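You operate a simulated robot arm through the tools that you are given. There is no shell and no other tool.

You run a simulated robot arm. Do the job below in one go: nothing can be reset, and whatever is moved stays where it is left.

TASK
Grind a scoop of beans in the mill and pull its drawer open.
Fine: put the scoop back; turn the crank till the hopper is nearly empty; leave the dial alone.
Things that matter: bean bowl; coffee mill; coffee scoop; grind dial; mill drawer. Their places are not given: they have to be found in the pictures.

The check looks at the end state, three seconds after you hand in, the way a careful person would. Anything else that was tipped, shoved, dropped, spilled or broken makes it a failure.

THE ROBOT
A 6-joint arm with a two-finger parallel gripper, fixed in place. Base frame: the origin is at the foot of the arm, x ahead of it, y to its left, z up; the work surface is at about z = 0.9. Units: m, degrees, N and s.
With the tool pointing down near the work surface it reaches from about 0.36 to 0.76 m from the base axis. Its first joint turns from -66.0 to 66.0 degrees. Payload 2.45 kg.
The TCP is the grasp point between the finger pads, 0.024 m short of the fingertips. In the tool frame z runs along the fingers and y along their closing line. The gripper opens to 0.068 m. The fingers are 0.017 m wide and 0.01 m thick; the gripper's body (0.04 by 0.07 m) begins 0.041 m behind the TCP.
Orientation is that of the tool frame in the base frame, as a unit quaternion [x, y, z, w]. With the fingers straight down and closing along the base's y, the tool's x points along the base's -x, its y along +y and its z along -z.

THE INTERFACE
- The arm moves only by the tool send_rows. Its argument "increments" is a list of rows, each an object (a shift or turn left out is 0, a gripper value left out holds the last) with "delta_pos": the shift along the tool's x, y, z in m, a list of three; "rot": the turn, a rotation vector about the tool's x, y, z in degrees, a list of three; "grip": the finger opening in m, from 0 to 0.068. In form: [{"delta_pos": [x, y, z], "rot": [ax, ay, az], "grip": grip}, ...]. A call has 1 to 20 rows; each row is the pose to reach, as a shift and turn from the pose commanded when the call began, along the tool's axes at that moment. A row lasts 0.2 s, in which the tool goes at most 0.05 m and 8.6 degrees; a call with a longer step from one row to the next is refused whole, and so is a gripper value outside its range. Where a pose cannot be reached the arm comes as near as it can. A force on the tool above 40 N (or 10 N above the force at the start of the call, whichever is more), or a blocked arm, ends the call early, and 0.2 s more pass. The fingers move at their own pace (about 0.108 m/s each) and stop on an object; they squeeze with about 29 N. The grip force told is the motor's: it shows also when the fingers shut on nothing. Time passes only in rows, and 0.2 s behind the last, so rows that repeat a pose let the fingers close. The reply holds the time, the measured pose of the TCP, the force on the tool along the base axes, the opening and the grip force, in the units named above and with some noise, with the torque about the TCP (base axes, N m) and any sound that the robot's microphone picked up.
- Cameras (640 x 400 px; columns grow to the right, rows downward): "scene" is fixed at [0.1746, 0.4185, 1.4702]; the picture's right is [-0.70, -0.71, 0.00], its down [-0.37, 0.37, -0.85] and it looks along [0.61, -0.60, -0.52] (base axes); focal length 300 px, centre (320, 200). "wrist" rides on the gripper at [0.084, 0.011, -0.075] in the tool frame; the picture's right is [-0.13, 0.99, 0.00], its down [-0.60, -0.08, -0.79] and it looks along [-0.79, -0.10, 0.61] (tool axes); focal length 251 px, centre (320, 200).
- capture(camera): a new picture of that camera. The clock stands still meanwhile.
- point_at(camera, pixels): there is no depth. For up to 12 entries [column, row, z] of the newest picture of that camera ("zoom" is the newest enlarged one), the place [x, y] in the base frame at which the ray of that pixel passes the height z, good to about 0.002 m. The clock stands still meanwhile.
- inspect(camera, box): a new picture of the part [left, top, right, bottom] of that camera's present view, enlarged. The clock stands still meanwhile.
- finish_job(): hands the job in; it is judged then, once.

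Open the gripper and draw the arm clear of the work before you hand the job in, unless the task says otherwise.

The tools are called as name(argument=value, ...) on one line, values as JSON. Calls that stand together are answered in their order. send_rows: Moves the arm, as the interface text tells. Its arguments: {"type":"object","properties":{"increments":{"type":"array"}},"required":["increments"]} The other tools are called the same way: capture (camera) takes a picture; point_at (camera, pixels) gives the place at which the rays of pixels pass given heights; inspect (camera, box) takes an enlarged picture of a part of a camera's view; finish_job () hands the job in.

At the start:

```text
time: 0.0
ee_pos: [0.4436, 0.2276, 1.3275]
orientation: [0.0, 1.0, 0.0, 0.0]
wrist_force: [-0.2, -0.1, 0.1]
ft_torque: [0.02, 0.01, 0.01]
gripper_width: 0.068
gripper_force: 0.1
```

scene: 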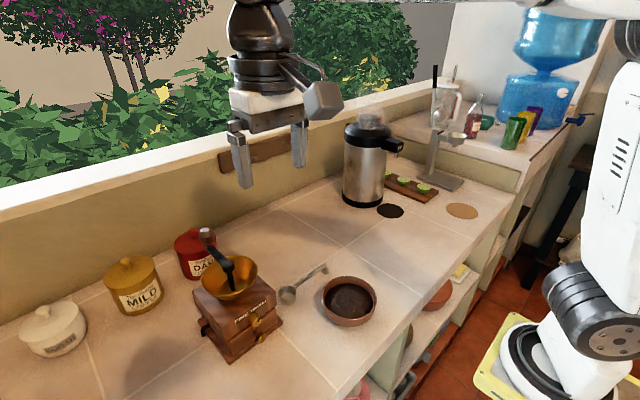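
wrist: 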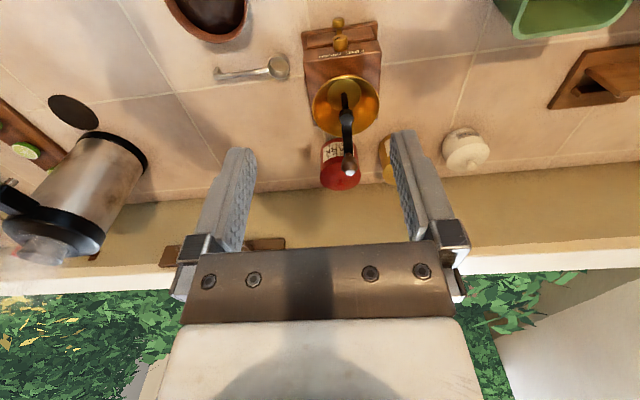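

The scene picture shows the mill near (237,310), the scoop near (303,285) and the bean bowl near (348,300). I'll zoom in on these before I move.

inspect(camera="scene", box=[170, 210, 400, 370])

inspect(camera="wrist", box=[160, 0, 480, 200])

point_at(camera="scene", pixels=[[348, 300, 0.9], [289, 295, 0.91], [325, 268, 0.91], [232, 362, 0.9], [282, 328, 0.9], [202, 333, 0.9], [233, 275, 1.05], [207, 235, 1.1]])

```text
2.50 times, centred on (285, 290) of scene
```

zoom: 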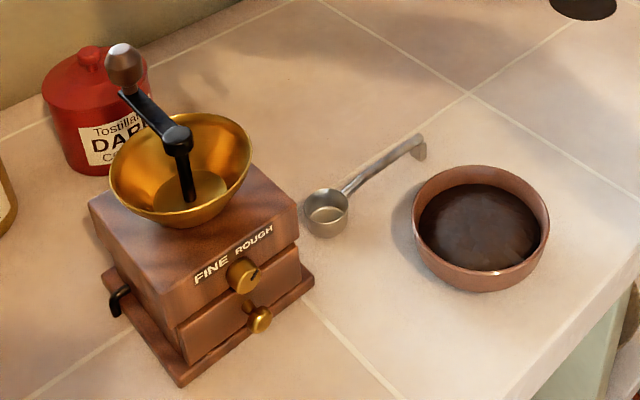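

```text
2.00 times, centred on (320, 100) of wrist
```

zoom: 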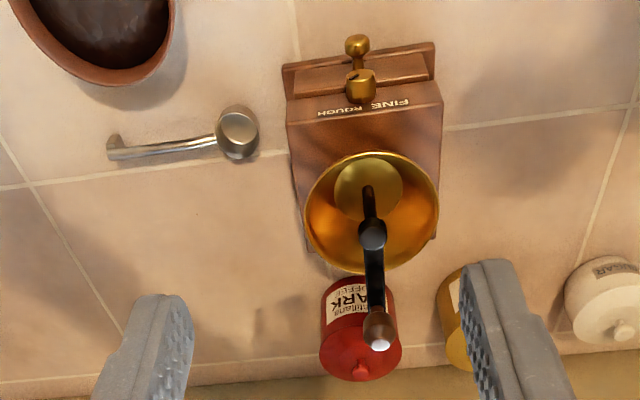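

```text
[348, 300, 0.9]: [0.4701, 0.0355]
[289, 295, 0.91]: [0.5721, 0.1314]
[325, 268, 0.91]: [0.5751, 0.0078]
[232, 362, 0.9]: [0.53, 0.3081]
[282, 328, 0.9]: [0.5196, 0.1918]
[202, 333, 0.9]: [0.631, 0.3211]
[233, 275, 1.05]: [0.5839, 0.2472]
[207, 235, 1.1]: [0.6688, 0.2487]
```

The scene shows the mill facing the robot, the crank knob pointing to the back, and the scoop's cup at about (0.57,0.13) with its handle toward -y. I'll move lower and toward the scoop for a closer wrist view.

send_rows(increments=[{"delta_pos": [0.01, -0.025, 0.03]}, {"delta_pos": [0.02, -0.05, 0.06]}, {"delta_pos": [0.03, -0.075, 0.09]}, {"delta_pos": [0.04, -0.1, 0.12]}, {"delta_pos": [0.04, -0.1, 0.14]}, {"delta_pos": [0.04, -0.1, 0.14]}])

capture(camera="wrist")

capture(camera="scene")

```text
time: 1.4
ee_pos: [0.4044, 0.1263, 1.1879]
orientation: [-0.001, 1.0, 0.0, -0.001]
wrist_force: [-0.1, -0.7, 0.6]
ft_torque: [0.01, 0.01, 0.01]
gripper_width: 0.068
gripper_force: 0.0
```

```text
taken
```

wrist: 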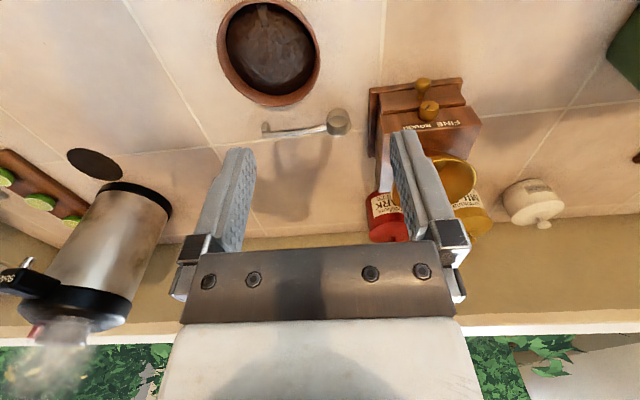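

```text
taken
```

scene: 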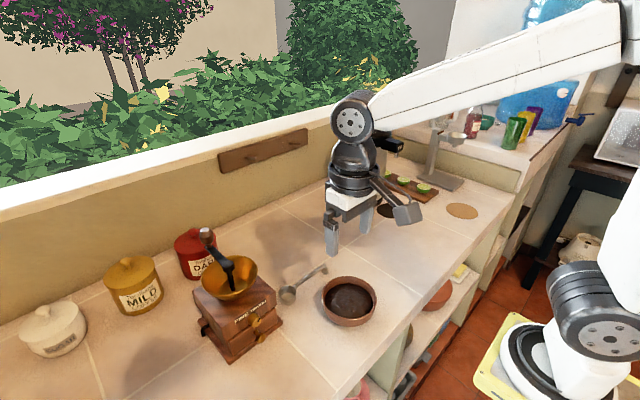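

The wrist view now shows the bowl at (268,55), the scoop from (265,128) to (338,122), and the mill on the right. I'll zoom in and measure.

inspect(camera="wrist", box=[210, 0, 370, 150])

inspect(camera="wrist", box=[350, 60, 500, 240])

inspect(camera="scene", box=[265, 250, 395, 335])

inspect(camera="scene", box=[170, 220, 300, 370])

```text
2.67 times, centred on (290, 75) of wrist
```

zoom: 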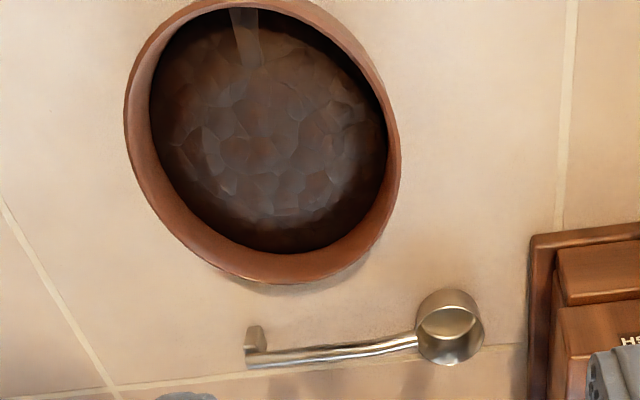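

```text
2.22 times, centred on (425, 150) of wrist
```

zoom: 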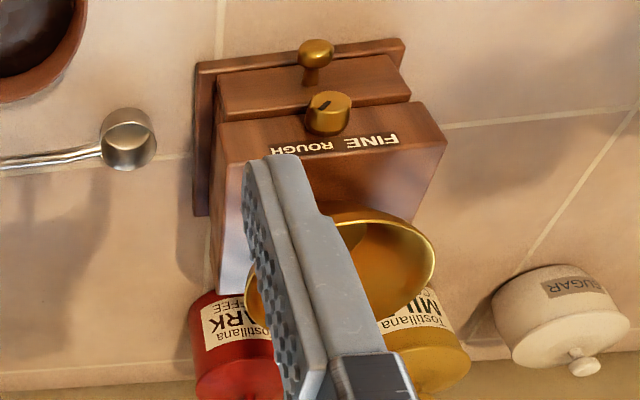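

```text
4.71 times, centred on (330, 292) of scene
```

zoom: 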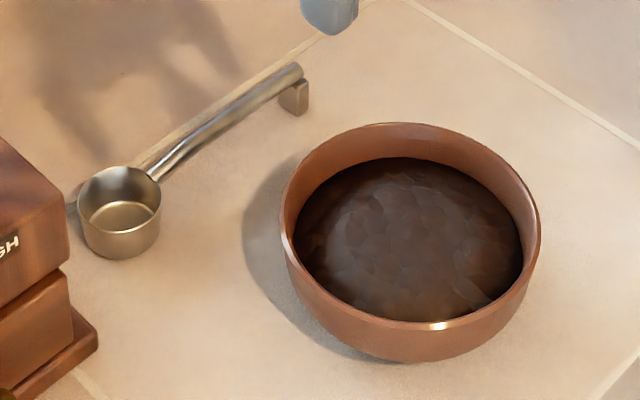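

```text
2.67 times, centred on (235, 295) of scene
```

zoom: 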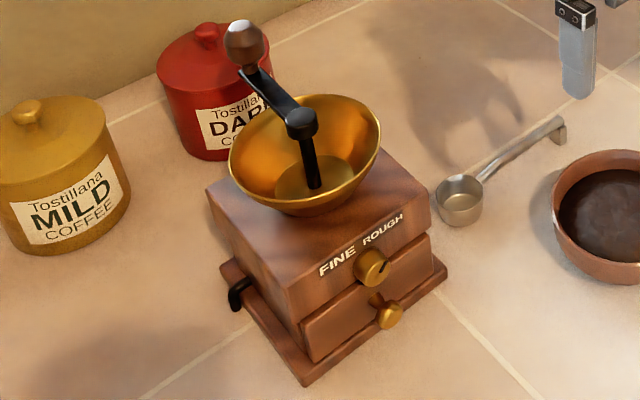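

I'll get exact rays for the scoop, bowl, drawer knob and dial at two heights from both cameras so I can triangulate them.

point_at(camera="scene", pixels=[[287.3, 288.8, 0.9], [287.3, 288.8, 0.95], [324.7, 264.4, 0.9], [324.7, 264.4, 0.95], [324.1, 273.5, 0.9], [349.3, 297.5, 0.9], [349.3, 297.5, 0.95], [348.9, 300.5, 0.9], [261.2, 338.8, 0.9], [261.2, 338.8, 0.95], [254.9, 320.1, 0.95], [254.9, 320.1, 1.0]])

point_at(camera="wrist", pixels=[[338.7, 117.3, 0.9], [338.7, 117.3, 0.95], [265, 134, 0.9], [265, 134, 0.95], [268.3, 52.5, 0.9], [268.3, 52.5, 0.95], [422.8, 84, 0.9], [422.8, 84, 0.95], [428.3, 111, 0.95], [428.3, 111, 1.0]])

```text
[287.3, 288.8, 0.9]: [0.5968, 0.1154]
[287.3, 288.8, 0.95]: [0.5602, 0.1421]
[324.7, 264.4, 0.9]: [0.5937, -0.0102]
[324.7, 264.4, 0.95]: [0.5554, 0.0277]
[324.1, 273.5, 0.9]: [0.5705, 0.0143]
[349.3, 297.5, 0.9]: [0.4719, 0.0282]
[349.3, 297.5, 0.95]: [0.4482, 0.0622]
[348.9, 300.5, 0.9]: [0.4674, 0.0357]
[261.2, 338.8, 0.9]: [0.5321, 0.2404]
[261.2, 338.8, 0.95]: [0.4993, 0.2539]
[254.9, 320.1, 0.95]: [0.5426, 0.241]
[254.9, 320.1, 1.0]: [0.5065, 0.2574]
```

```text
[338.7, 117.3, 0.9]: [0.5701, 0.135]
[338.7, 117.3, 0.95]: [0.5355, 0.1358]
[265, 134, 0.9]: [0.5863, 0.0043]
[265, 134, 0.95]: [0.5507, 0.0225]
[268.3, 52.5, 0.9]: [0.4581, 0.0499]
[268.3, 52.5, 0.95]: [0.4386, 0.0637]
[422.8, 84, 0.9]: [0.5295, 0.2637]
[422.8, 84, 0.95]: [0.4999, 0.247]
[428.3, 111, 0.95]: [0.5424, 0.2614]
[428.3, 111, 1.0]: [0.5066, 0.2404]
```

The drawer knob triangulates to about (0.507,0.251,0.939), the dial to (0.523,0.250,0.977), and the crank knob to about (0.654,0.25,1.11). I'll now yaw the tool by 90° so the fingers close along x, and move off behind the scoop handle so the camera looks along it.

send_rows(increments=[{"delta_pos": [-0.014, -0.014, 0.008], "rot": [0, 0, -7.5]}, {"delta_pos": [-0.028, -0.028, 0.015], "rot": [0, 0, -15]}, {"delta_pos": [-0.042, -0.042, 0.022], "rot": [0, 0, -22.5]}, {"delta_pos": [-0.056, -0.056, 0.03], "rot": [0, 0, -30]}, {"delta_pos": [-0.07, -0.07, 0.038], "rot": [0, 0, -37.5]}, {"delta_pos": [-0.084, -0.084, 0.045], "rot": [0, 0, -45]}, {"delta_pos": [-0.098, -0.098, 0.053], "rot": [0, 0, -52.5]}, {"delta_pos": [-0.112, -0.112, 0.06], "rot": [0, 0, -60]}, {"delta_pos": [-0.126, -0.126, 0.068], "rot": [0, 0, -67.5]}, {"delta_pos": [-0.14, -0.14, 0.075], "rot": [0, 0, -75]}, {"delta_pos": [-0.154, -0.154, 0.082], "rot": [0, 0, -82.5]}, {"delta_pos": [-0.166, -0.166, 0.088], "rot": [0, 0, -90]}, {"delta_pos": [-0.166, -0.166, 0.088], "rot": [0, 0, -90]}])

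capture(camera="wrist")

inspect(camera="wrist", box=[220, 0, 420, 125])

```text
time: 4.2
ee_pos: [0.5716, -0.0373, 1.0994]
orientation: [-0.707, 0.707, 0.0, -0.001]
wrist_force: [0.3, -0.1, -0.1]
ft_torque: [-0.03, 0.02, 0.01]
gripper_width: 0.0677
gripper_force: 0.1
```

```text
taken
```

wrist: 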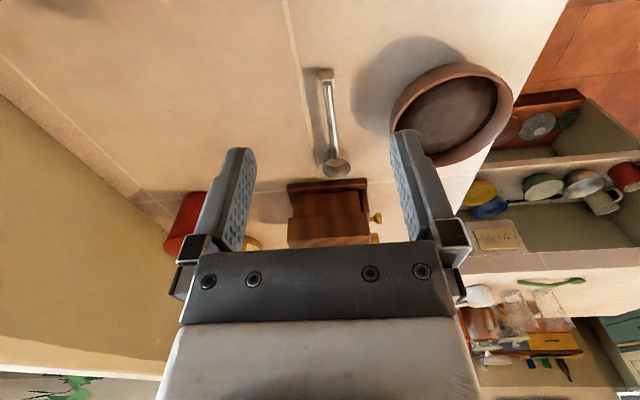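

```text
3.20 times, centred on (320, 62) of wrist
```

zoom: 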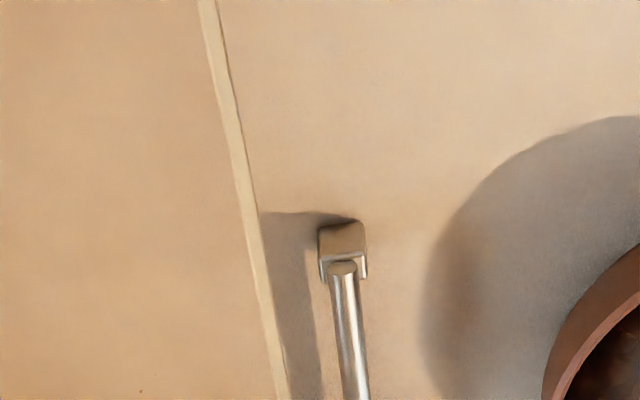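

The handle end is at about (327,80) and the cup at (336,166). I'll zoom in on the cup and bowl from here and measure them.

inspect(camera="wrist", box=[260, 90, 420, 190])

inspect(camera="wrist", box=[380, 50, 540, 180])

point_at(camera="wrist", pixels=[[326.9, 74.5, 0.9], [326.9, 74.5, 0.93], [326.9, 83.25, 0.9], [326.9, 83.25, 0.95], [331, 120, 0.9], [331, 120, 0.95]])

```text
4.00 times, centred on (340, 140) of wrist
```

zoom: 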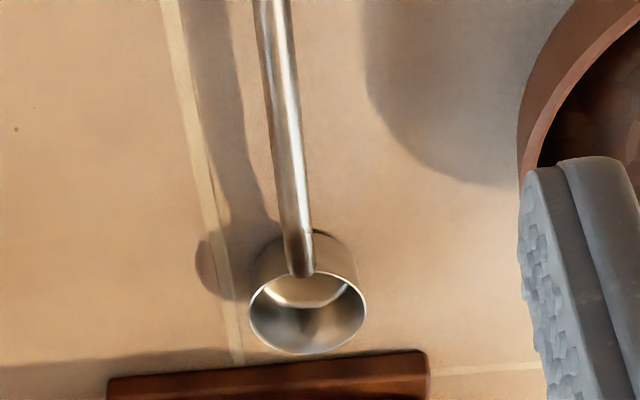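

```text
3.08 times, centred on (460, 115) of wrist
```

zoom: 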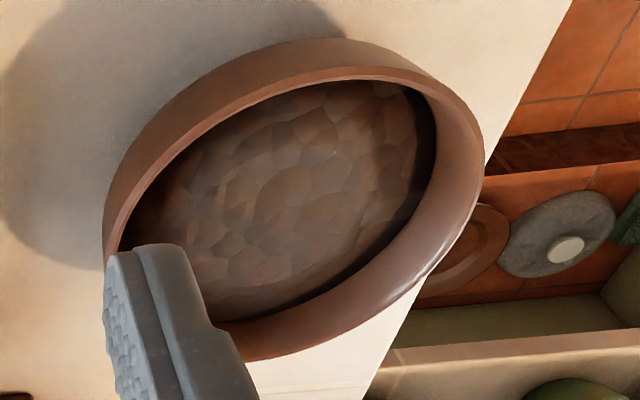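

```text
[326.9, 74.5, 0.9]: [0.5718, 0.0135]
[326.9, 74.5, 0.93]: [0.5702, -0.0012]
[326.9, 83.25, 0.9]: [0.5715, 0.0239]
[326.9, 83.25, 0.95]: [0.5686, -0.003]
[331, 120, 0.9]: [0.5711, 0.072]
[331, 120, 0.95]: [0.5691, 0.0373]
```

point_at(camera="wrist", pixels=[[336.75, 168.25, 0.9], [336.75, 168.25, 0.95], [322, 168, 0.93], [351.5, 168, 0.93], [451.6, 119.2, 0.9], [451.6, 119.2, 0.95], [393.8, 134, 0.95], [517.1, 95.5, 0.95], [433, 169, 0.95], [474, 71.7, 0.95]])

```text
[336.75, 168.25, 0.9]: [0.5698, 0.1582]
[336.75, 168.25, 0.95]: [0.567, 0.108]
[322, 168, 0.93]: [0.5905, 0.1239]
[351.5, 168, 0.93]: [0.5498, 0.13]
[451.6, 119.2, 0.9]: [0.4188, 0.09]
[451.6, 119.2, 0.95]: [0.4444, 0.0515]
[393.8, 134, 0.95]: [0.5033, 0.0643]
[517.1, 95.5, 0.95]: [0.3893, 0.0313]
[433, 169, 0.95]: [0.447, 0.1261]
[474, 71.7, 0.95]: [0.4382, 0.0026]
```

The cup rim is at about (0.570,0.130,0.928), the handle axis at x≈0.570 and z≈0.922, and the bowl at about (0.447,0.059) with its rim near 0.945. I'll go above the handle at y≈0.055 and check before I descend.

send_rows(increments=[{"delta_pos": [-0.03, 0, 0.03]}, {"delta_pos": [-0.06, 0, 0.06]}, {"delta_pos": [-0.0934, 0, 0.09]}, {"delta_pos": [-0.0934, 0, 0.12]}, {"delta_pos": [-0.0934, 0, 0.12]}])

capture(camera="wrist")

inspect(camera="scene", box=[220, 200, 380, 320])

```text
time: 5.4
ee_pos: [0.5718, 0.0562, 0.9807]
orientation: [-0.706, 0.708, 0.0, 0.001]
wrist_force: [0.0, 1.2, 0.3]
ft_torque: [-0.01, 0.0, 0.0]
gripper_width: 0.0681
gripper_force: 0.1
```

```text
taken
```

wrist: 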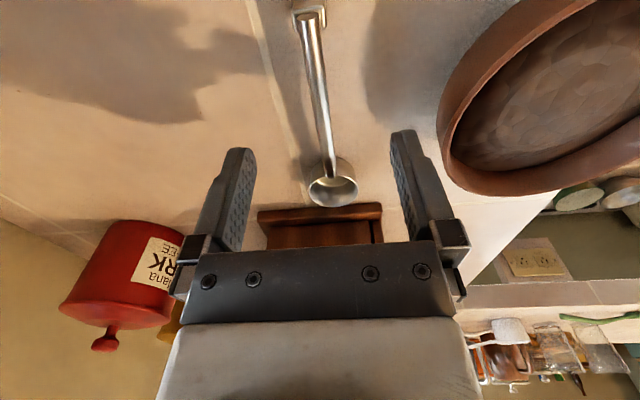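

```text
3.33 times, centred on (300, 260) of scene
```

zoom: 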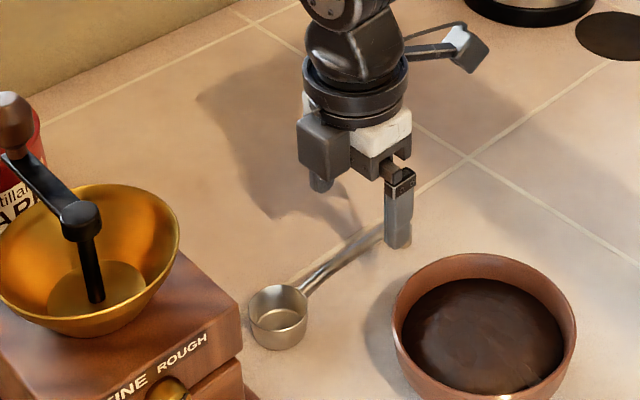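

The handle runs between the open fingers. I'll descend 0.05 m, so the tips end about 5 mm above the table, and close.

send_rows(increments=[{"delta_pos": [0, 0, 0.02], "grip": 0.068}, {"delta_pos": [0, 0, 0.04]}, {"delta_pos": [0, 0, 0.05]}, {"delta_pos": [0, 0, 0.05]}, {"delta_pos": [0, 0, 0.05], "grip": 0.03}, {"delta_pos": [0, 0, 0.05], "grip": 0.0}, {"delta_pos": [0, 0, 0.05], "grip": 0.0}, {"delta_pos": [0, 0, 0.05], "grip": 0.0}, {"delta_pos": [0, 0, 0.05], "grip": 0.0}])

capture(camera="wrist")

inspect(camera="scene", box=[220, 200, 380, 320])

```text
time: 7.4
ee_pos: [0.5708, 0.0549, 0.929]
orientation: [-0.707, 0.708, 0.001, 0.0]
wrist_force: [0.0, -0.2, 0.5]
ft_torque: [-0.02, 0.03, 0.0]
gripper_width: 0.0085
gripper_force: 29.3
```

```text
taken
```

wrist: 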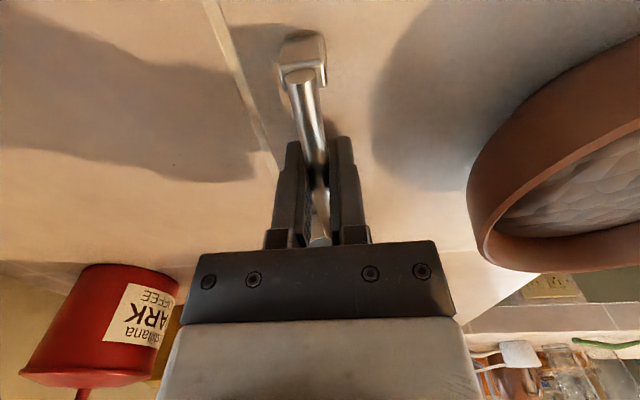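

```text
3.33 times, centred on (300, 260) of scene
```

zoom: 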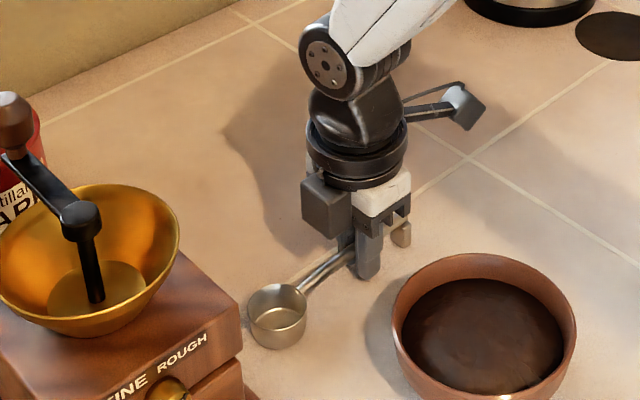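

The scoop is gripped: the opening reads 0.0085 m at 29 N. I'll lift it straight up and carry it level to beside and above the bowl.

send_rows(increments=[{"delta_pos": [0, 0, -0.02]}, {"delta_pos": [0, 0, -0.05]}, {"delta_pos": [0, 0, -0.08]}, {"delta_pos": [0, 0, -0.11]}, {"delta_pos": [0, 0, -0.14]}, {"delta_pos": [0.02, 0.03, -0.14]}, {"delta_pos": [0.045, 0.06, -0.14]}, {"delta_pos": [0.065, 0.09, -0.14]}, {"delta_pos": [0.085, 0.123, -0.14]}, {"delta_pos": [0.085, 0.123, -0.14]}])

capture(camera="wrist")

inspect(camera="scene", box=[260, 190, 420, 330])

```text
time: 9.6
ee_pos: [0.4449, -0.0321, 1.0684]
orientation: [-0.707, 0.707, 0.0, 0.0]
wrist_force: [0.7, -0.4, -0.4]
ft_torque: [0.02, 0.01, 0.0]
gripper_width: 0.0086
gripper_force: 29.0
```

```text
taken
```

wrist: 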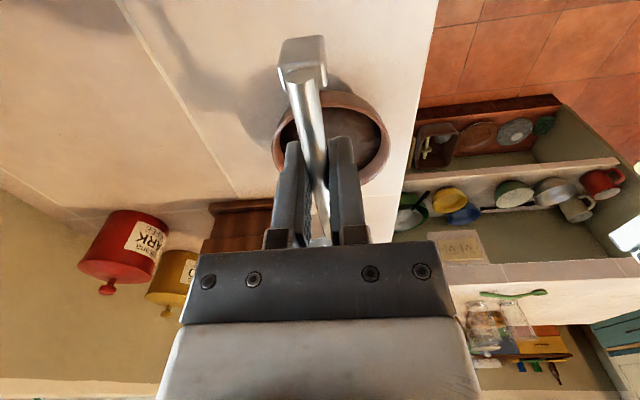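

```text
2.86 times, centred on (340, 260) of scene
```

zoom: 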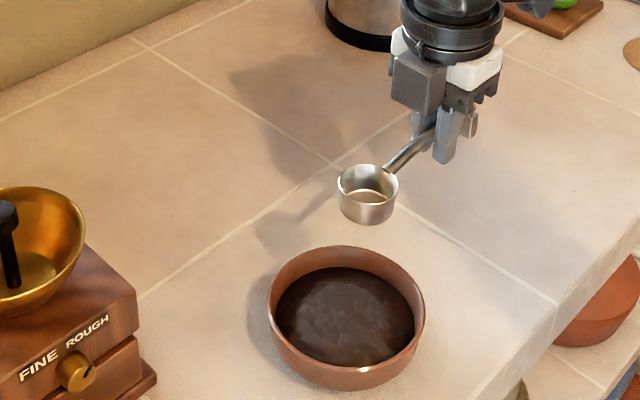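

The scoop is held level above and beside the bowl. I'll recheck the bowl's centre from this wrist view, where its rim spans about columns 273-390.

inspect(camera="wrist", box=[250, 70, 410, 195])

point_at(camera="wrist", pixels=[[273, 145, 0.945], [390, 145, 0.945], [331.5, 145, 0.945], [355, 100, 0.945], [380, 176, 0.945]])

point_at(camera="scene", pixels=[[315.5, 297, 0.945], [369.5, 297, 0.945], [341, 276, 0.945], [345, 320, 0.945]])

```text
3.20 times, centred on (330, 132) of wrist
```

zoom: 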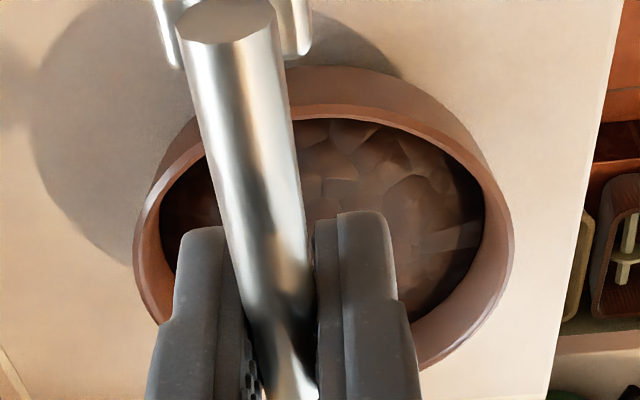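

```text
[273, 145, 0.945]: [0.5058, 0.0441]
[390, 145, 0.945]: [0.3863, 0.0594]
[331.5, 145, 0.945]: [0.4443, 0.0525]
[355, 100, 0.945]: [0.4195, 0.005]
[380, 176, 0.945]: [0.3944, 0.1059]
```

```text
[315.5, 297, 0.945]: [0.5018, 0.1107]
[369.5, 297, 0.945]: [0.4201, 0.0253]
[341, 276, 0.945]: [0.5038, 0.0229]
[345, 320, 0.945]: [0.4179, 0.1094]
```

The bowl centre comes out at about (0.448,0.058), which matches the earlier estimate. I'll pitch the cup end down 60° above the bowl.

send_rows(increments=[{"delta_pos": [-0.005, 0, 0], "rot": [0, 7.5, 0]}, {"delta_pos": [-0.01, 0, 0], "rot": [0, 15, 0]}, {"delta_pos": [-0.015, 0, 0], "rot": [0, 22.5, 0]}, {"delta_pos": [-0.02, 0, 0], "rot": [0, 30, 0]}, {"delta_pos": [-0.025, 0, 0], "rot": [0, 37.5, 0]}, {"delta_pos": [-0.03, 0, 0], "rot": [0, 45, 0]}, {"delta_pos": [-0.035, 0, 0.002], "rot": [0, 52.5, 0]}, {"delta_pos": [-0.038, 0, 0.0045], "rot": [0, 60, 0]}, {"delta_pos": [-0.038, 0, 0.0045], "rot": [0, 60, 0]}])

capture(camera="scene")

inspect(camera="scene", box=[260, 190, 420, 330])

```text
time: 11.6
ee_pos: [0.4488, 0.0094, 1.0642]
orientation: [-0.611, 0.613, -0.354, -0.355]
wrist_force: [0.2, 0.3, -1.1]
ft_torque: [-0.03, -0.01, -0.01]
gripper_width: 0.0086
gripper_force: 28.8
```

```text
taken
```

scene: 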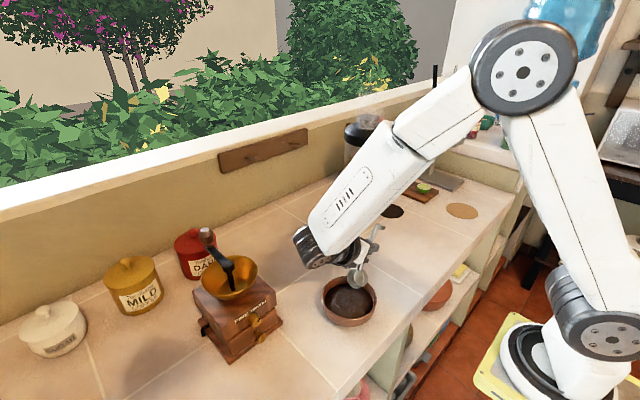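

```text
2.86 times, centred on (340, 260) of scene
```

zoom: 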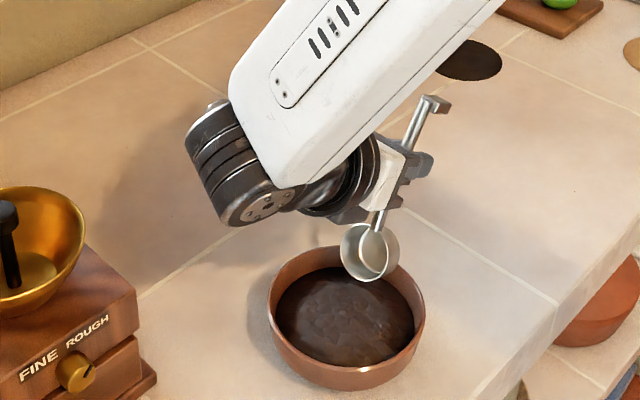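

The cup is pitched nose-down right above the beans, at about (367,250) in the zoom. I'll lower it into the beans and watch the force.

send_rows(increments=[{"delta_pos": [-0.0173, 0, 0.01]}, {"delta_pos": [-0.0303, 0, 0.0175]}, {"delta_pos": [-0.039, 0, 0.0225]}, {"delta_pos": [-0.0442, 0, 0.0255]}, {"delta_pos": [-0.0494, 0, 0.0285]}, {"delta_pos": [-0.0494, 0, 0.0285]}])

inspect(camera="scene", box=[260, 190, 420, 330])

```text
time: 13.0
ee_pos: [0.4476, 0.0093, 1.0069]
orientation: [0.612, -0.612, 0.354, 0.354]
wrist_force: [0.1, 0.5, -0.7]
ft_torque: [-0.01, -0.01, 0.01]
gripper_width: 0.0086
gripper_force: 29.0
```

```text
2.86 times, centred on (340, 260) of scene
```

zoom: 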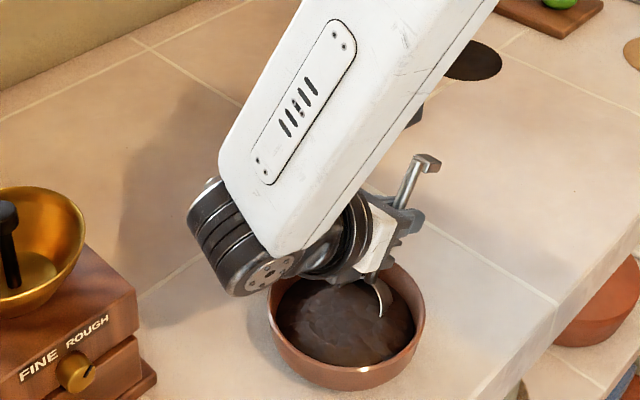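

The lip is buried in the beans and no resistance shows. I'll push forward through the beans, level the cup while lifting it over the bowl's rim, and rise.

send_rows(increments=[{"delta_pos": [-0.0059, 0, -0.0082]}, {"delta_pos": [-0.0117, 0, -0.0163]}, {"delta_pos": [-0.0127, 0, -0.0099], "rot": [0, -7, 0]}, {"delta_pos": [-0.015, 0, -0.0039], "rot": [0, -14, 0]}, {"delta_pos": [-0.0165, 0, 0.003], "rot": [0, -21, 0]}, {"delta_pos": [-0.0204, 0, 0.0113], "rot": [0, -28, 0]}, {"delta_pos": [-0.0216, 0, 0.0171], "rot": [0, -35, 0]}, {"delta_pos": [-0.0178, 0, 0.0187], "rot": [0, -42, 0]}, {"delta_pos": [-0.0114, 0, 0.0177], "rot": [0, -49, 0]}, {"delta_pos": [-0.0046, 0, 0.015], "rot": [0, -55, 0]}, {"delta_pos": [0.0072, 0, 0.0085], "rot": [0, -60, 0]}, {"delta_pos": [0.028, 0, -0.0035], "rot": [0, -60, 0]}, {"delta_pos": [0.0505, 0, -0.0165], "rot": [0, -60, 0]}, {"delta_pos": [0.0505, 0, -0.0165], "rot": [0, -60, 0]}])

capture(camera="scene")

inspect(camera="scene", box=[260, 190, 420, 330])

```text
time: 16.0
ee_pos: [0.445, -0.0013, 1.059]
orientation: [0.707, -0.707, 0.0, 0.0]
wrist_force: [0.8, 0.4, 0.0]
ft_torque: [-0.01, 0.04, -0.01]
gripper_width: 0.0086
gripper_force: 29.0
```

```text
taken
```

scene: 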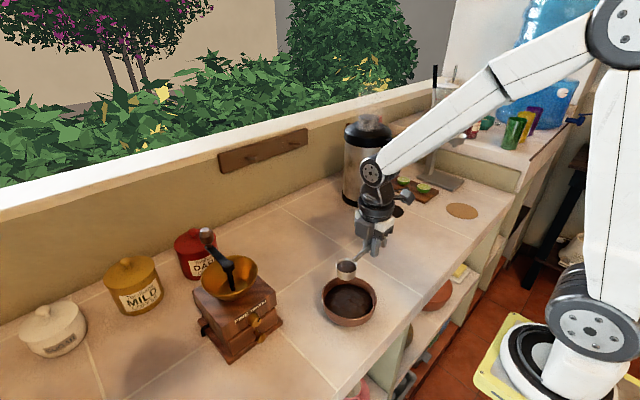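

```text
2.86 times, centred on (340, 260) of scene
```

zoom: 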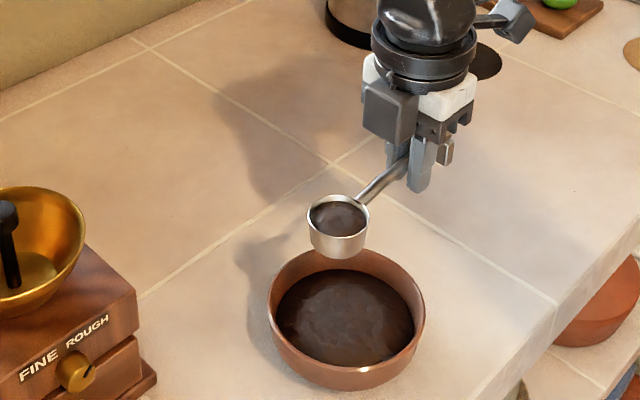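

The cup is full of beans, and nothing has spilled around the bowl. I'll raise it to 1.125 and carry it slowly over the hopper, level, with the cup just robot-side of the crank hub.

send_rows(increments=[{"delta_pos": [0, 0, -0.015]}, {"delta_pos": [0, 0, -0.035]}, {"delta_pos": [0, 0, -0.055]}, {"delta_pos": [-0.005, -0.005, -0.068]}, {"delta_pos": [-0.02, -0.018, -0.068]}, {"delta_pos": [-0.038, -0.034, -0.068]}, {"delta_pos": [-0.056, -0.05, -0.068]}, {"delta_pos": [-0.074, -0.066, -0.068]}, {"delta_pos": [-0.092, -0.082, -0.068]}, {"delta_pos": [-0.11, -0.098, -0.068]}, {"delta_pos": [-0.12, -0.11, -0.068]}, {"delta_pos": [-0.12, -0.11, -0.068]}])

capture(camera="wrist")

inspect(camera="scene", box=[190, 190, 350, 310])

```text
time: 18.6
ee_pos: [0.5577, 0.1184, 1.1284]
orientation: [-0.706, 0.708, 0.0, 0.0]
wrist_force: [0.5, -0.4, -0.8]
ft_torque: [-0.02, 0.01, -0.01]
gripper_width: 0.0086
gripper_force: 28.8
```

```text
taken
```

wrist: 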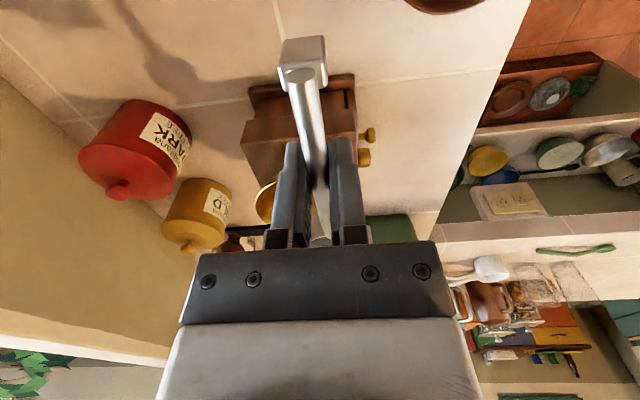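

```text
3.33 times, centred on (270, 250) of scene
```

zoom: 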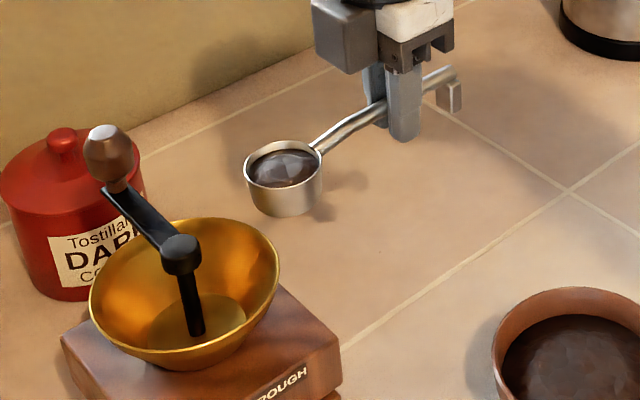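

The cup is level and clear of the crank. I'll make the last move over the hopper and check its position before tipping.

send_rows(increments=[{"delta_pos": [-0.015, -0.007, 0]}, {"delta_pos": [-0.03, -0.014, 0]}, {"delta_pos": [-0.043, -0.02, 0]}, {"delta_pos": [-0.043, -0.02, 0]}])

inspect(camera="scene", box=[190, 190, 350, 310])

```text
time: 19.6
ee_pos: [0.5797, 0.1639, 1.1308]
orientation: [-0.707, 0.708, -0.001, 0.001]
wrist_force: [-0.2, -0.1, -0.7]
ft_torque: [-0.04, 0.02, -0.01]
gripper_width: 0.0085
gripper_force: 29.3
```

```text
3.33 times, centred on (270, 250) of scene
```

zoom: 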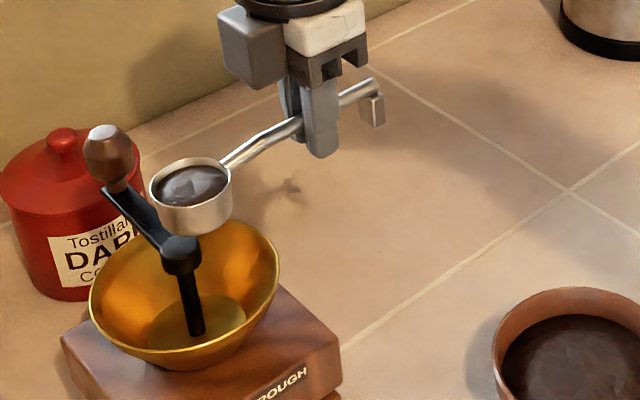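

The cup is centred over the robot-side half of the hopper and clears the hub. I'll roll it about the handle axis to about 88° to pour.

send_rows(increments=[{"delta_pos": [0, 0.001, 0.0001], "rot": [8, 0, 0]}, {"delta_pos": [0, 0.0019, 0.0003], "rot": [16, 0, 0]}, {"delta_pos": [0, 0.0028, 0.0006], "rot": [24, 0, 0]}, {"delta_pos": [0, 0.0037, 0.0011], "rot": [32, 0, 0]}, {"delta_pos": [0, 0.0045, 0.0016], "rot": [40, 0, 0]}, {"delta_pos": [0, 0.0052, 0.0023], "rot": [48, 0, 0]}, {"delta_pos": [0, 0.0058, 0.0031], "rot": [56, 0, 0]}, {"delta_pos": [0, 0.0063, 0.0039], "rot": [64, 0, 0]}, {"delta_pos": [0, 0.0067, 0.0048], "rot": [72, 0, 0]}, {"delta_pos": [0, 0.0069, 0.0058], "rot": [80, 0, 0]}, {"delta_pos": [0, 0.007, 0.0068], "rot": [88, 0, 0]}, {"delta_pos": [0, 0.007, 0.0068], "rot": [88, 0, 0]}, {"delta_pos": [0, 0.007, 0.0068], "rot": [88, 0, 0]}])

capture(camera="scene")

inspect(camera="scene", box=[190, 190, 350, 310])

capture(camera="wrist")

```text
time: 22.4
ee_pos: [0.5709, 0.1595, 1.1225]
orientation: [0.509, -0.508, 0.492, -0.491]
wrist_force: [-1.1, -0.4, -0.7]
ft_torque: [-0.02, 0.01, -0.02]
gripper_width: 0.0086
gripper_force: 29.3
```

```text
taken
```

scene: 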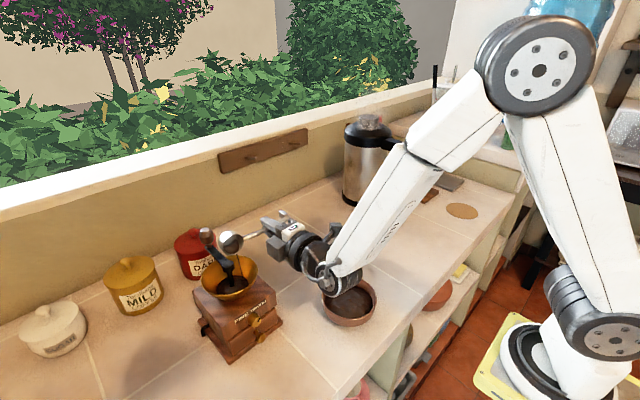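

```text
3.33 times, centred on (270, 250) of scene
```

zoom: 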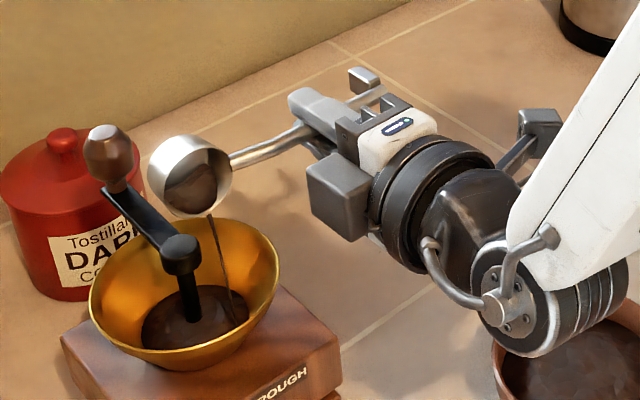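

```text
taken
```

wrist: 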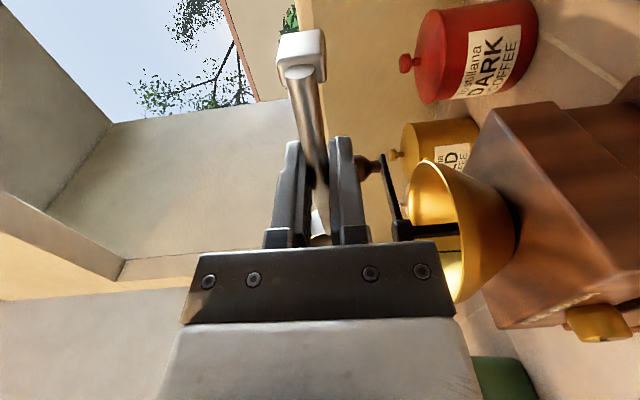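

A stream of beans is falling into the hopper, though some are still in the cup. I'll roll on to about 112° and hold until it is empty.

send_rows(increments=[{"rot": [8, 0, 0]}, {"rot": [16, 0, 0]}, {"rot": [24, 0, 0]}, {"rot": [24, 0, 0]}, {"rot": [24, 0, 0]}, {"rot": [24, 0, 0]}, {"rot": [24, 0, 0]}])

inspect(camera="scene", box=[190, 190, 350, 310])

```text
time: 24.0
ee_pos: [0.5685, 0.1595, 1.1211]
orientation: [-0.395, 0.396, -0.586, 0.586]
wrist_force: [0.3, -0.7, -0.9]
ft_torque: [-0.03, 0.02, -0.02]
gripper_width: 0.0085
gripper_force: 29.4
```

```text
3.33 times, centred on (270, 250) of scene
```

zoom: 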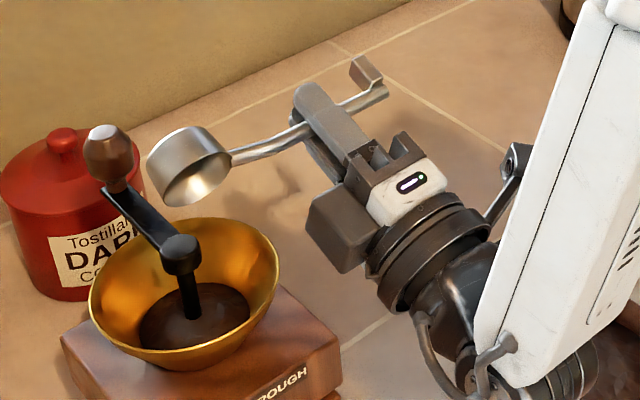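

The stream has stopped and the cup looks empty. I'll hold a moment and look closer.

send_rows(increments=[{"rot": [6, 0, 0]}, {"rot": [6, 0, 0]}, {"rot": [6, 0, 0]}])

inspect(camera="scene", box=[205, 225, 285, 285])

capture(camera="scene")

```text
time: 24.8
ee_pos: [0.5703, 0.1605, 1.1212]
orientation: [0.364, -0.365, 0.606, -0.606]
wrist_force: [0.1, 0.1, -0.3]
ft_torque: [0.01, -0.02, 0.03]
gripper_width: 0.0086
gripper_force: 29.1
```

```text
6.67 times, centred on (245, 255) of scene
```

zoom: 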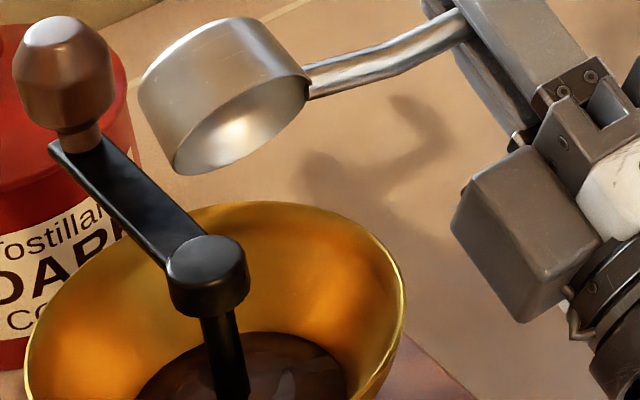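

```text
taken
```

scene: 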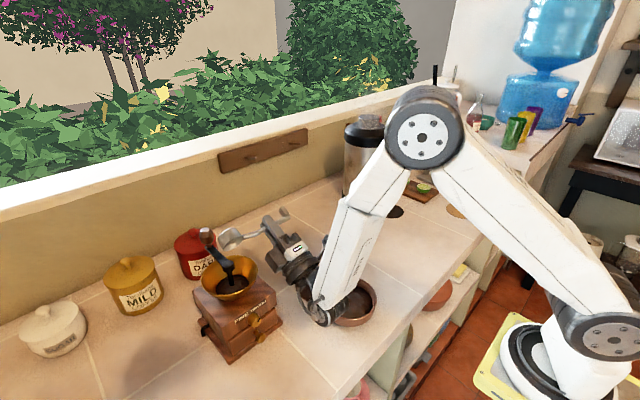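

The cup is empty and everything landed in the hopper. I'll roll the scoop back to level along the reverse path.

send_rows(increments=[{"delta_pos": [0, -0.0002, 0.0006], "rot": [-8, 0, 0]}, {"delta_pos": [0, -0.0004, 0.0013], "rot": [-16, 0, 0]}, {"delta_pos": [0, -0.0006, 0.0019], "rot": [-24, 0, 0]}, {"delta_pos": [0, -0.0008, 0.0025], "rot": [-32, 0, 0]}, {"delta_pos": [0, -0.001, 0.0032], "rot": [-40, 0, 0]}, {"delta_pos": [0, -0.0012, 0.0038], "rot": [-48, 0, 0]}, {"delta_pos": [0, -0.0014, 0.0045], "rot": [-56, 0, 0]}, {"delta_pos": [0, -0.0016, 0.0052], "rot": [-64, 0, 0]}, {"delta_pos": [0, -0.0018, 0.006], "rot": [-72, 0, 0]}, {"delta_pos": [0, -0.002, 0.0068], "rot": [-80, 0, 0]}, {"delta_pos": [0, -0.0022, 0.0075], "rot": [-88, 0, 0]}, {"delta_pos": [0, -0.0024, 0.0082], "rot": [-96, 0, 0]}, {"delta_pos": [0, -0.0026, 0.0088], "rot": [-104, 0, 0]}, {"delta_pos": [0, -0.0027, 0.0094], "rot": [-111, 0, 0]}, {"delta_pos": [0, -0.0027, 0.0094], "rot": [-118, 0, 0]}, {"delta_pos": [0, -0.0027, 0.0094], "rot": [-118, 0, 0]}])

inspect(camera="scene", box=[190, 190, 350, 310])

```text
time: 28.2
ee_pos: [0.5767, 0.161, 1.1276]
orientation: [-0.707, 0.708, 0.001, -0.001]
wrist_force: [0.8, -0.1, -0.7]
ft_torque: [-0.02, 0.03, -0.02]
gripper_width: 0.0089
gripper_force: 29.0
```

```text
3.33 times, centred on (270, 250) of scene
```

zoom: 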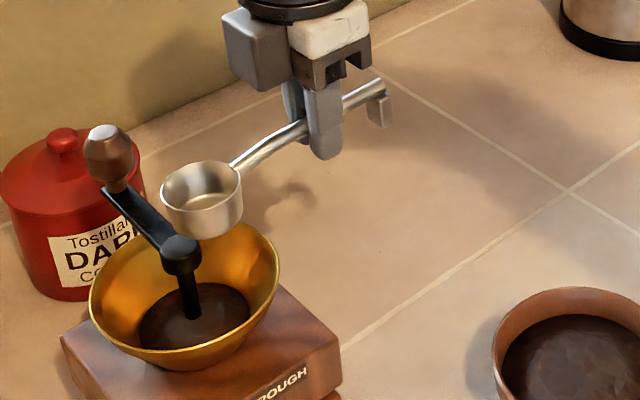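

The scoop is level again and the hopper holds the beans. I'll carry it back to its first spot, stopping about 3 cm above the counter.

send_rows(increments=[{"delta_pos": [0.03, 0.002, 0]}, {"delta_pos": [0.06, 0.004, 0]}, {"delta_pos": [0.09, 0.006, 0]}, {"delta_pos": [0.105, 0.007, 0.01]}, {"delta_pos": [0.105, 0.007, 0.05]}, {"delta_pos": [0.105, 0.007, 0.09]}, {"delta_pos": [0.105, 0.007, 0.13]}, {"delta_pos": [0.105, 0.007, 0.165]}, {"delta_pos": [0.105, 0.007, 0.165]}])

inspect(camera="scene", box=[220, 200, 380, 320])

```text
time: 30.2
ee_pos: [0.57, 0.0575, 0.9591]
orientation: [0.707, -0.707, -0.001, 0.0]
wrist_force: [0.7, 0.9, -0.2]
ft_torque: [0.01, 0.0, 0.03]
gripper_width: 0.0086
gripper_force: 28.5
```

```text
3.33 times, centred on (300, 260) of scene
```

zoom: 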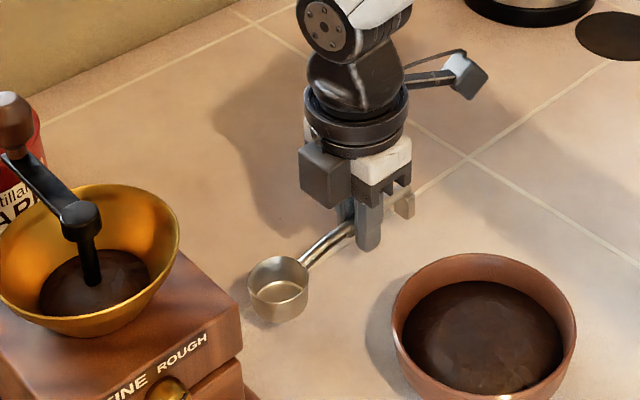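

The scoop hangs level about 3 cm above its spot. I'll lower it gently the last 0.033 m.

send_rows(increments=[{"delta_pos": [0, 0, 0.012]}, {"delta_pos": [0, 0, 0.022]}, {"delta_pos": [0, 0, 0.028]}, {"delta_pos": [0, 0, 0.031]}, {"delta_pos": [0, 0, 0.033]}, {"delta_pos": [0, 0, 0.033]}])

inspect(camera="scene", box=[250, 230, 350, 305])

```text
time: 31.6
ee_pos: [0.5704, 0.0571, 0.9292]
orientation: [0.707, -0.707, 0.001, -0.001]
wrist_force: [-3.3, -1.2, 14.5]
ft_torque: [0.3, 0.06, 0.15]
gripper_width: 0.0083
gripper_force: 28.5
```

```text
5.33 times, centred on (300, 268) of scene
```

zoom: 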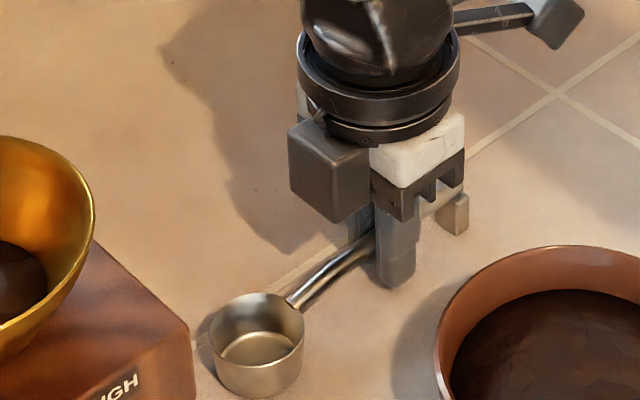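

It is touching the counter with 14.5 N. I'll ease up 1 mm, open the fingers, and rise straight up.

send_rows(increments=[{"delta_pos": [0, 0, -0.001]}, {"delta_pos": [0, 0, -0.001], "grip": 0.02}, {"delta_pos": [0, 0, -0.001], "grip": 0.045}, {"delta_pos": [0, 0, -0.001], "grip": 0.06}, {"delta_pos": [0, 0, -0.001], "grip": 0.06}, {"delta_pos": [0, 0, -0.02]}, {"delta_pos": [0, 0, -0.05]}, {"delta_pos": [0, 0, -0.09]}, {"delta_pos": [0, 0, -0.13]}, {"delta_pos": [0, 0, -0.17]}, {"delta_pos": [0, 0, -0.17]}])

inspect(camera="scene", box=[220, 200, 380, 320])

capture(camera="wrist")

```text
time: 34.0
ee_pos: [0.5694, 0.056, 1.0979]
orientation: [-0.707, 0.707, 0.0, 0.0]
wrist_force: [0.3, 0.4, 0.9]
ft_torque: [0.0, 0.03, 0.01]
gripper_width: 0.06
gripper_force: 0.0
```

```text
3.33 times, centred on (300, 260) of scene
```

zoom: 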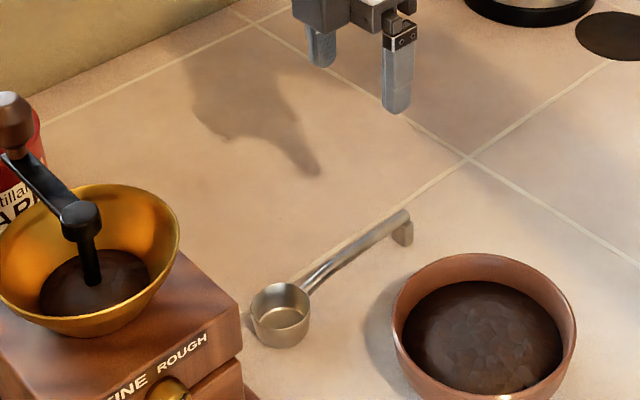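

```text
taken
```

wrist: 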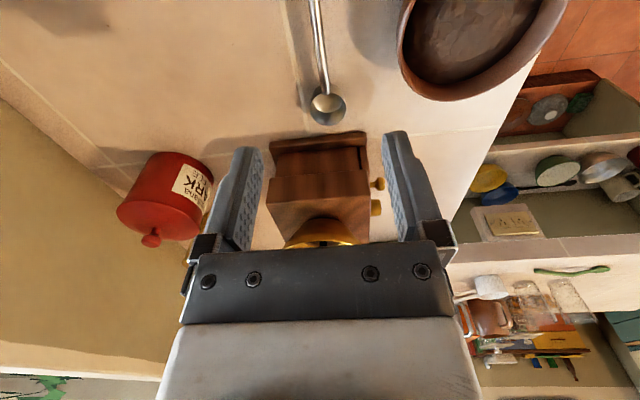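

The scoop lies back in its place and is steady. I'll rise and turn the tool back to its first yaw, over the mill, to measure the crank precisely.

send_rows(increments=[{"delta_pos": [0, 0.005, -0.04]}, {"delta_pos": [0, 0.01, -0.08]}, {"delta_pos": [0, 0.015, -0.12], "rot": [0, 0, 8]}, {"delta_pos": [-0.01, 0.02, -0.16], "rot": [0, 0, 16]}, {"delta_pos": [-0.03, 0.03, -0.18], "rot": [0, 0, 24]}, {"delta_pos": [-0.05, 0.04, -0.2], "rot": [0, 0, 32]}, {"delta_pos": [-0.07, 0.05, -0.2], "rot": [0, 0, 40]}, {"delta_pos": [-0.09, 0.06, -0.2], "rot": [0, 0, 48]}, {"delta_pos": [-0.11, 0.07, -0.2], "rot": [0, 0, 56]}, {"delta_pos": [-0.13, 0.08, -0.2], "rot": [0, 0, 64]}, {"delta_pos": [-0.15, 0.09, -0.2], "rot": [0, 0, 72]}, {"delta_pos": [-0.17, 0.1, -0.2], "rot": [0, 0, 80]}, {"delta_pos": [-0.195, 0.1, -0.2], "rot": [0, 0, 86]}, {"delta_pos": [-0.195, 0.1, -0.2], "rot": [0, 0, 90]}, {"delta_pos": [-0.195, 0.1, -0.2], "rot": [0, 0, 90]}])

capture(camera="wrist")

capture(camera="scene")

```text
time: 37.2
ee_pos: [0.4714, 0.2503, 1.3006]
orientation: [0.0, 1.0, -0.001, 0.001]
wrist_force: [0.4, 0.0, 0.0]
ft_torque: [-0.01, 0.01, 0.03]
gripper_width: 0.0599
gripper_force: 0.0
```

```text
taken
```

wrist: 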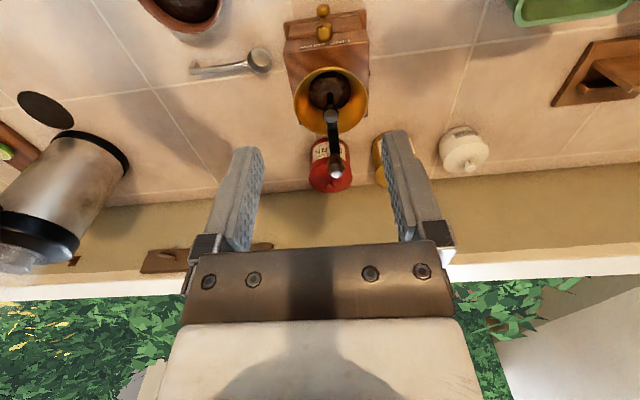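

```text
taken
```

scene: 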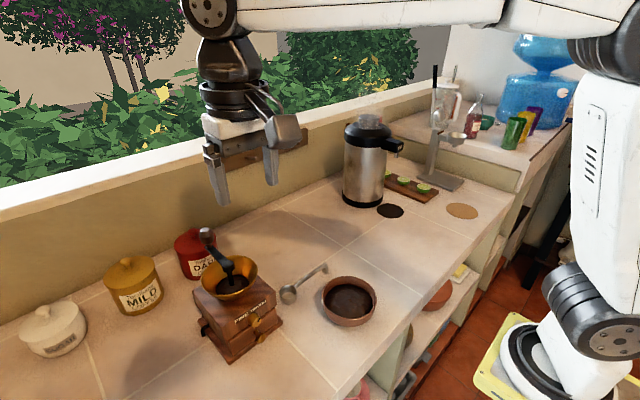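

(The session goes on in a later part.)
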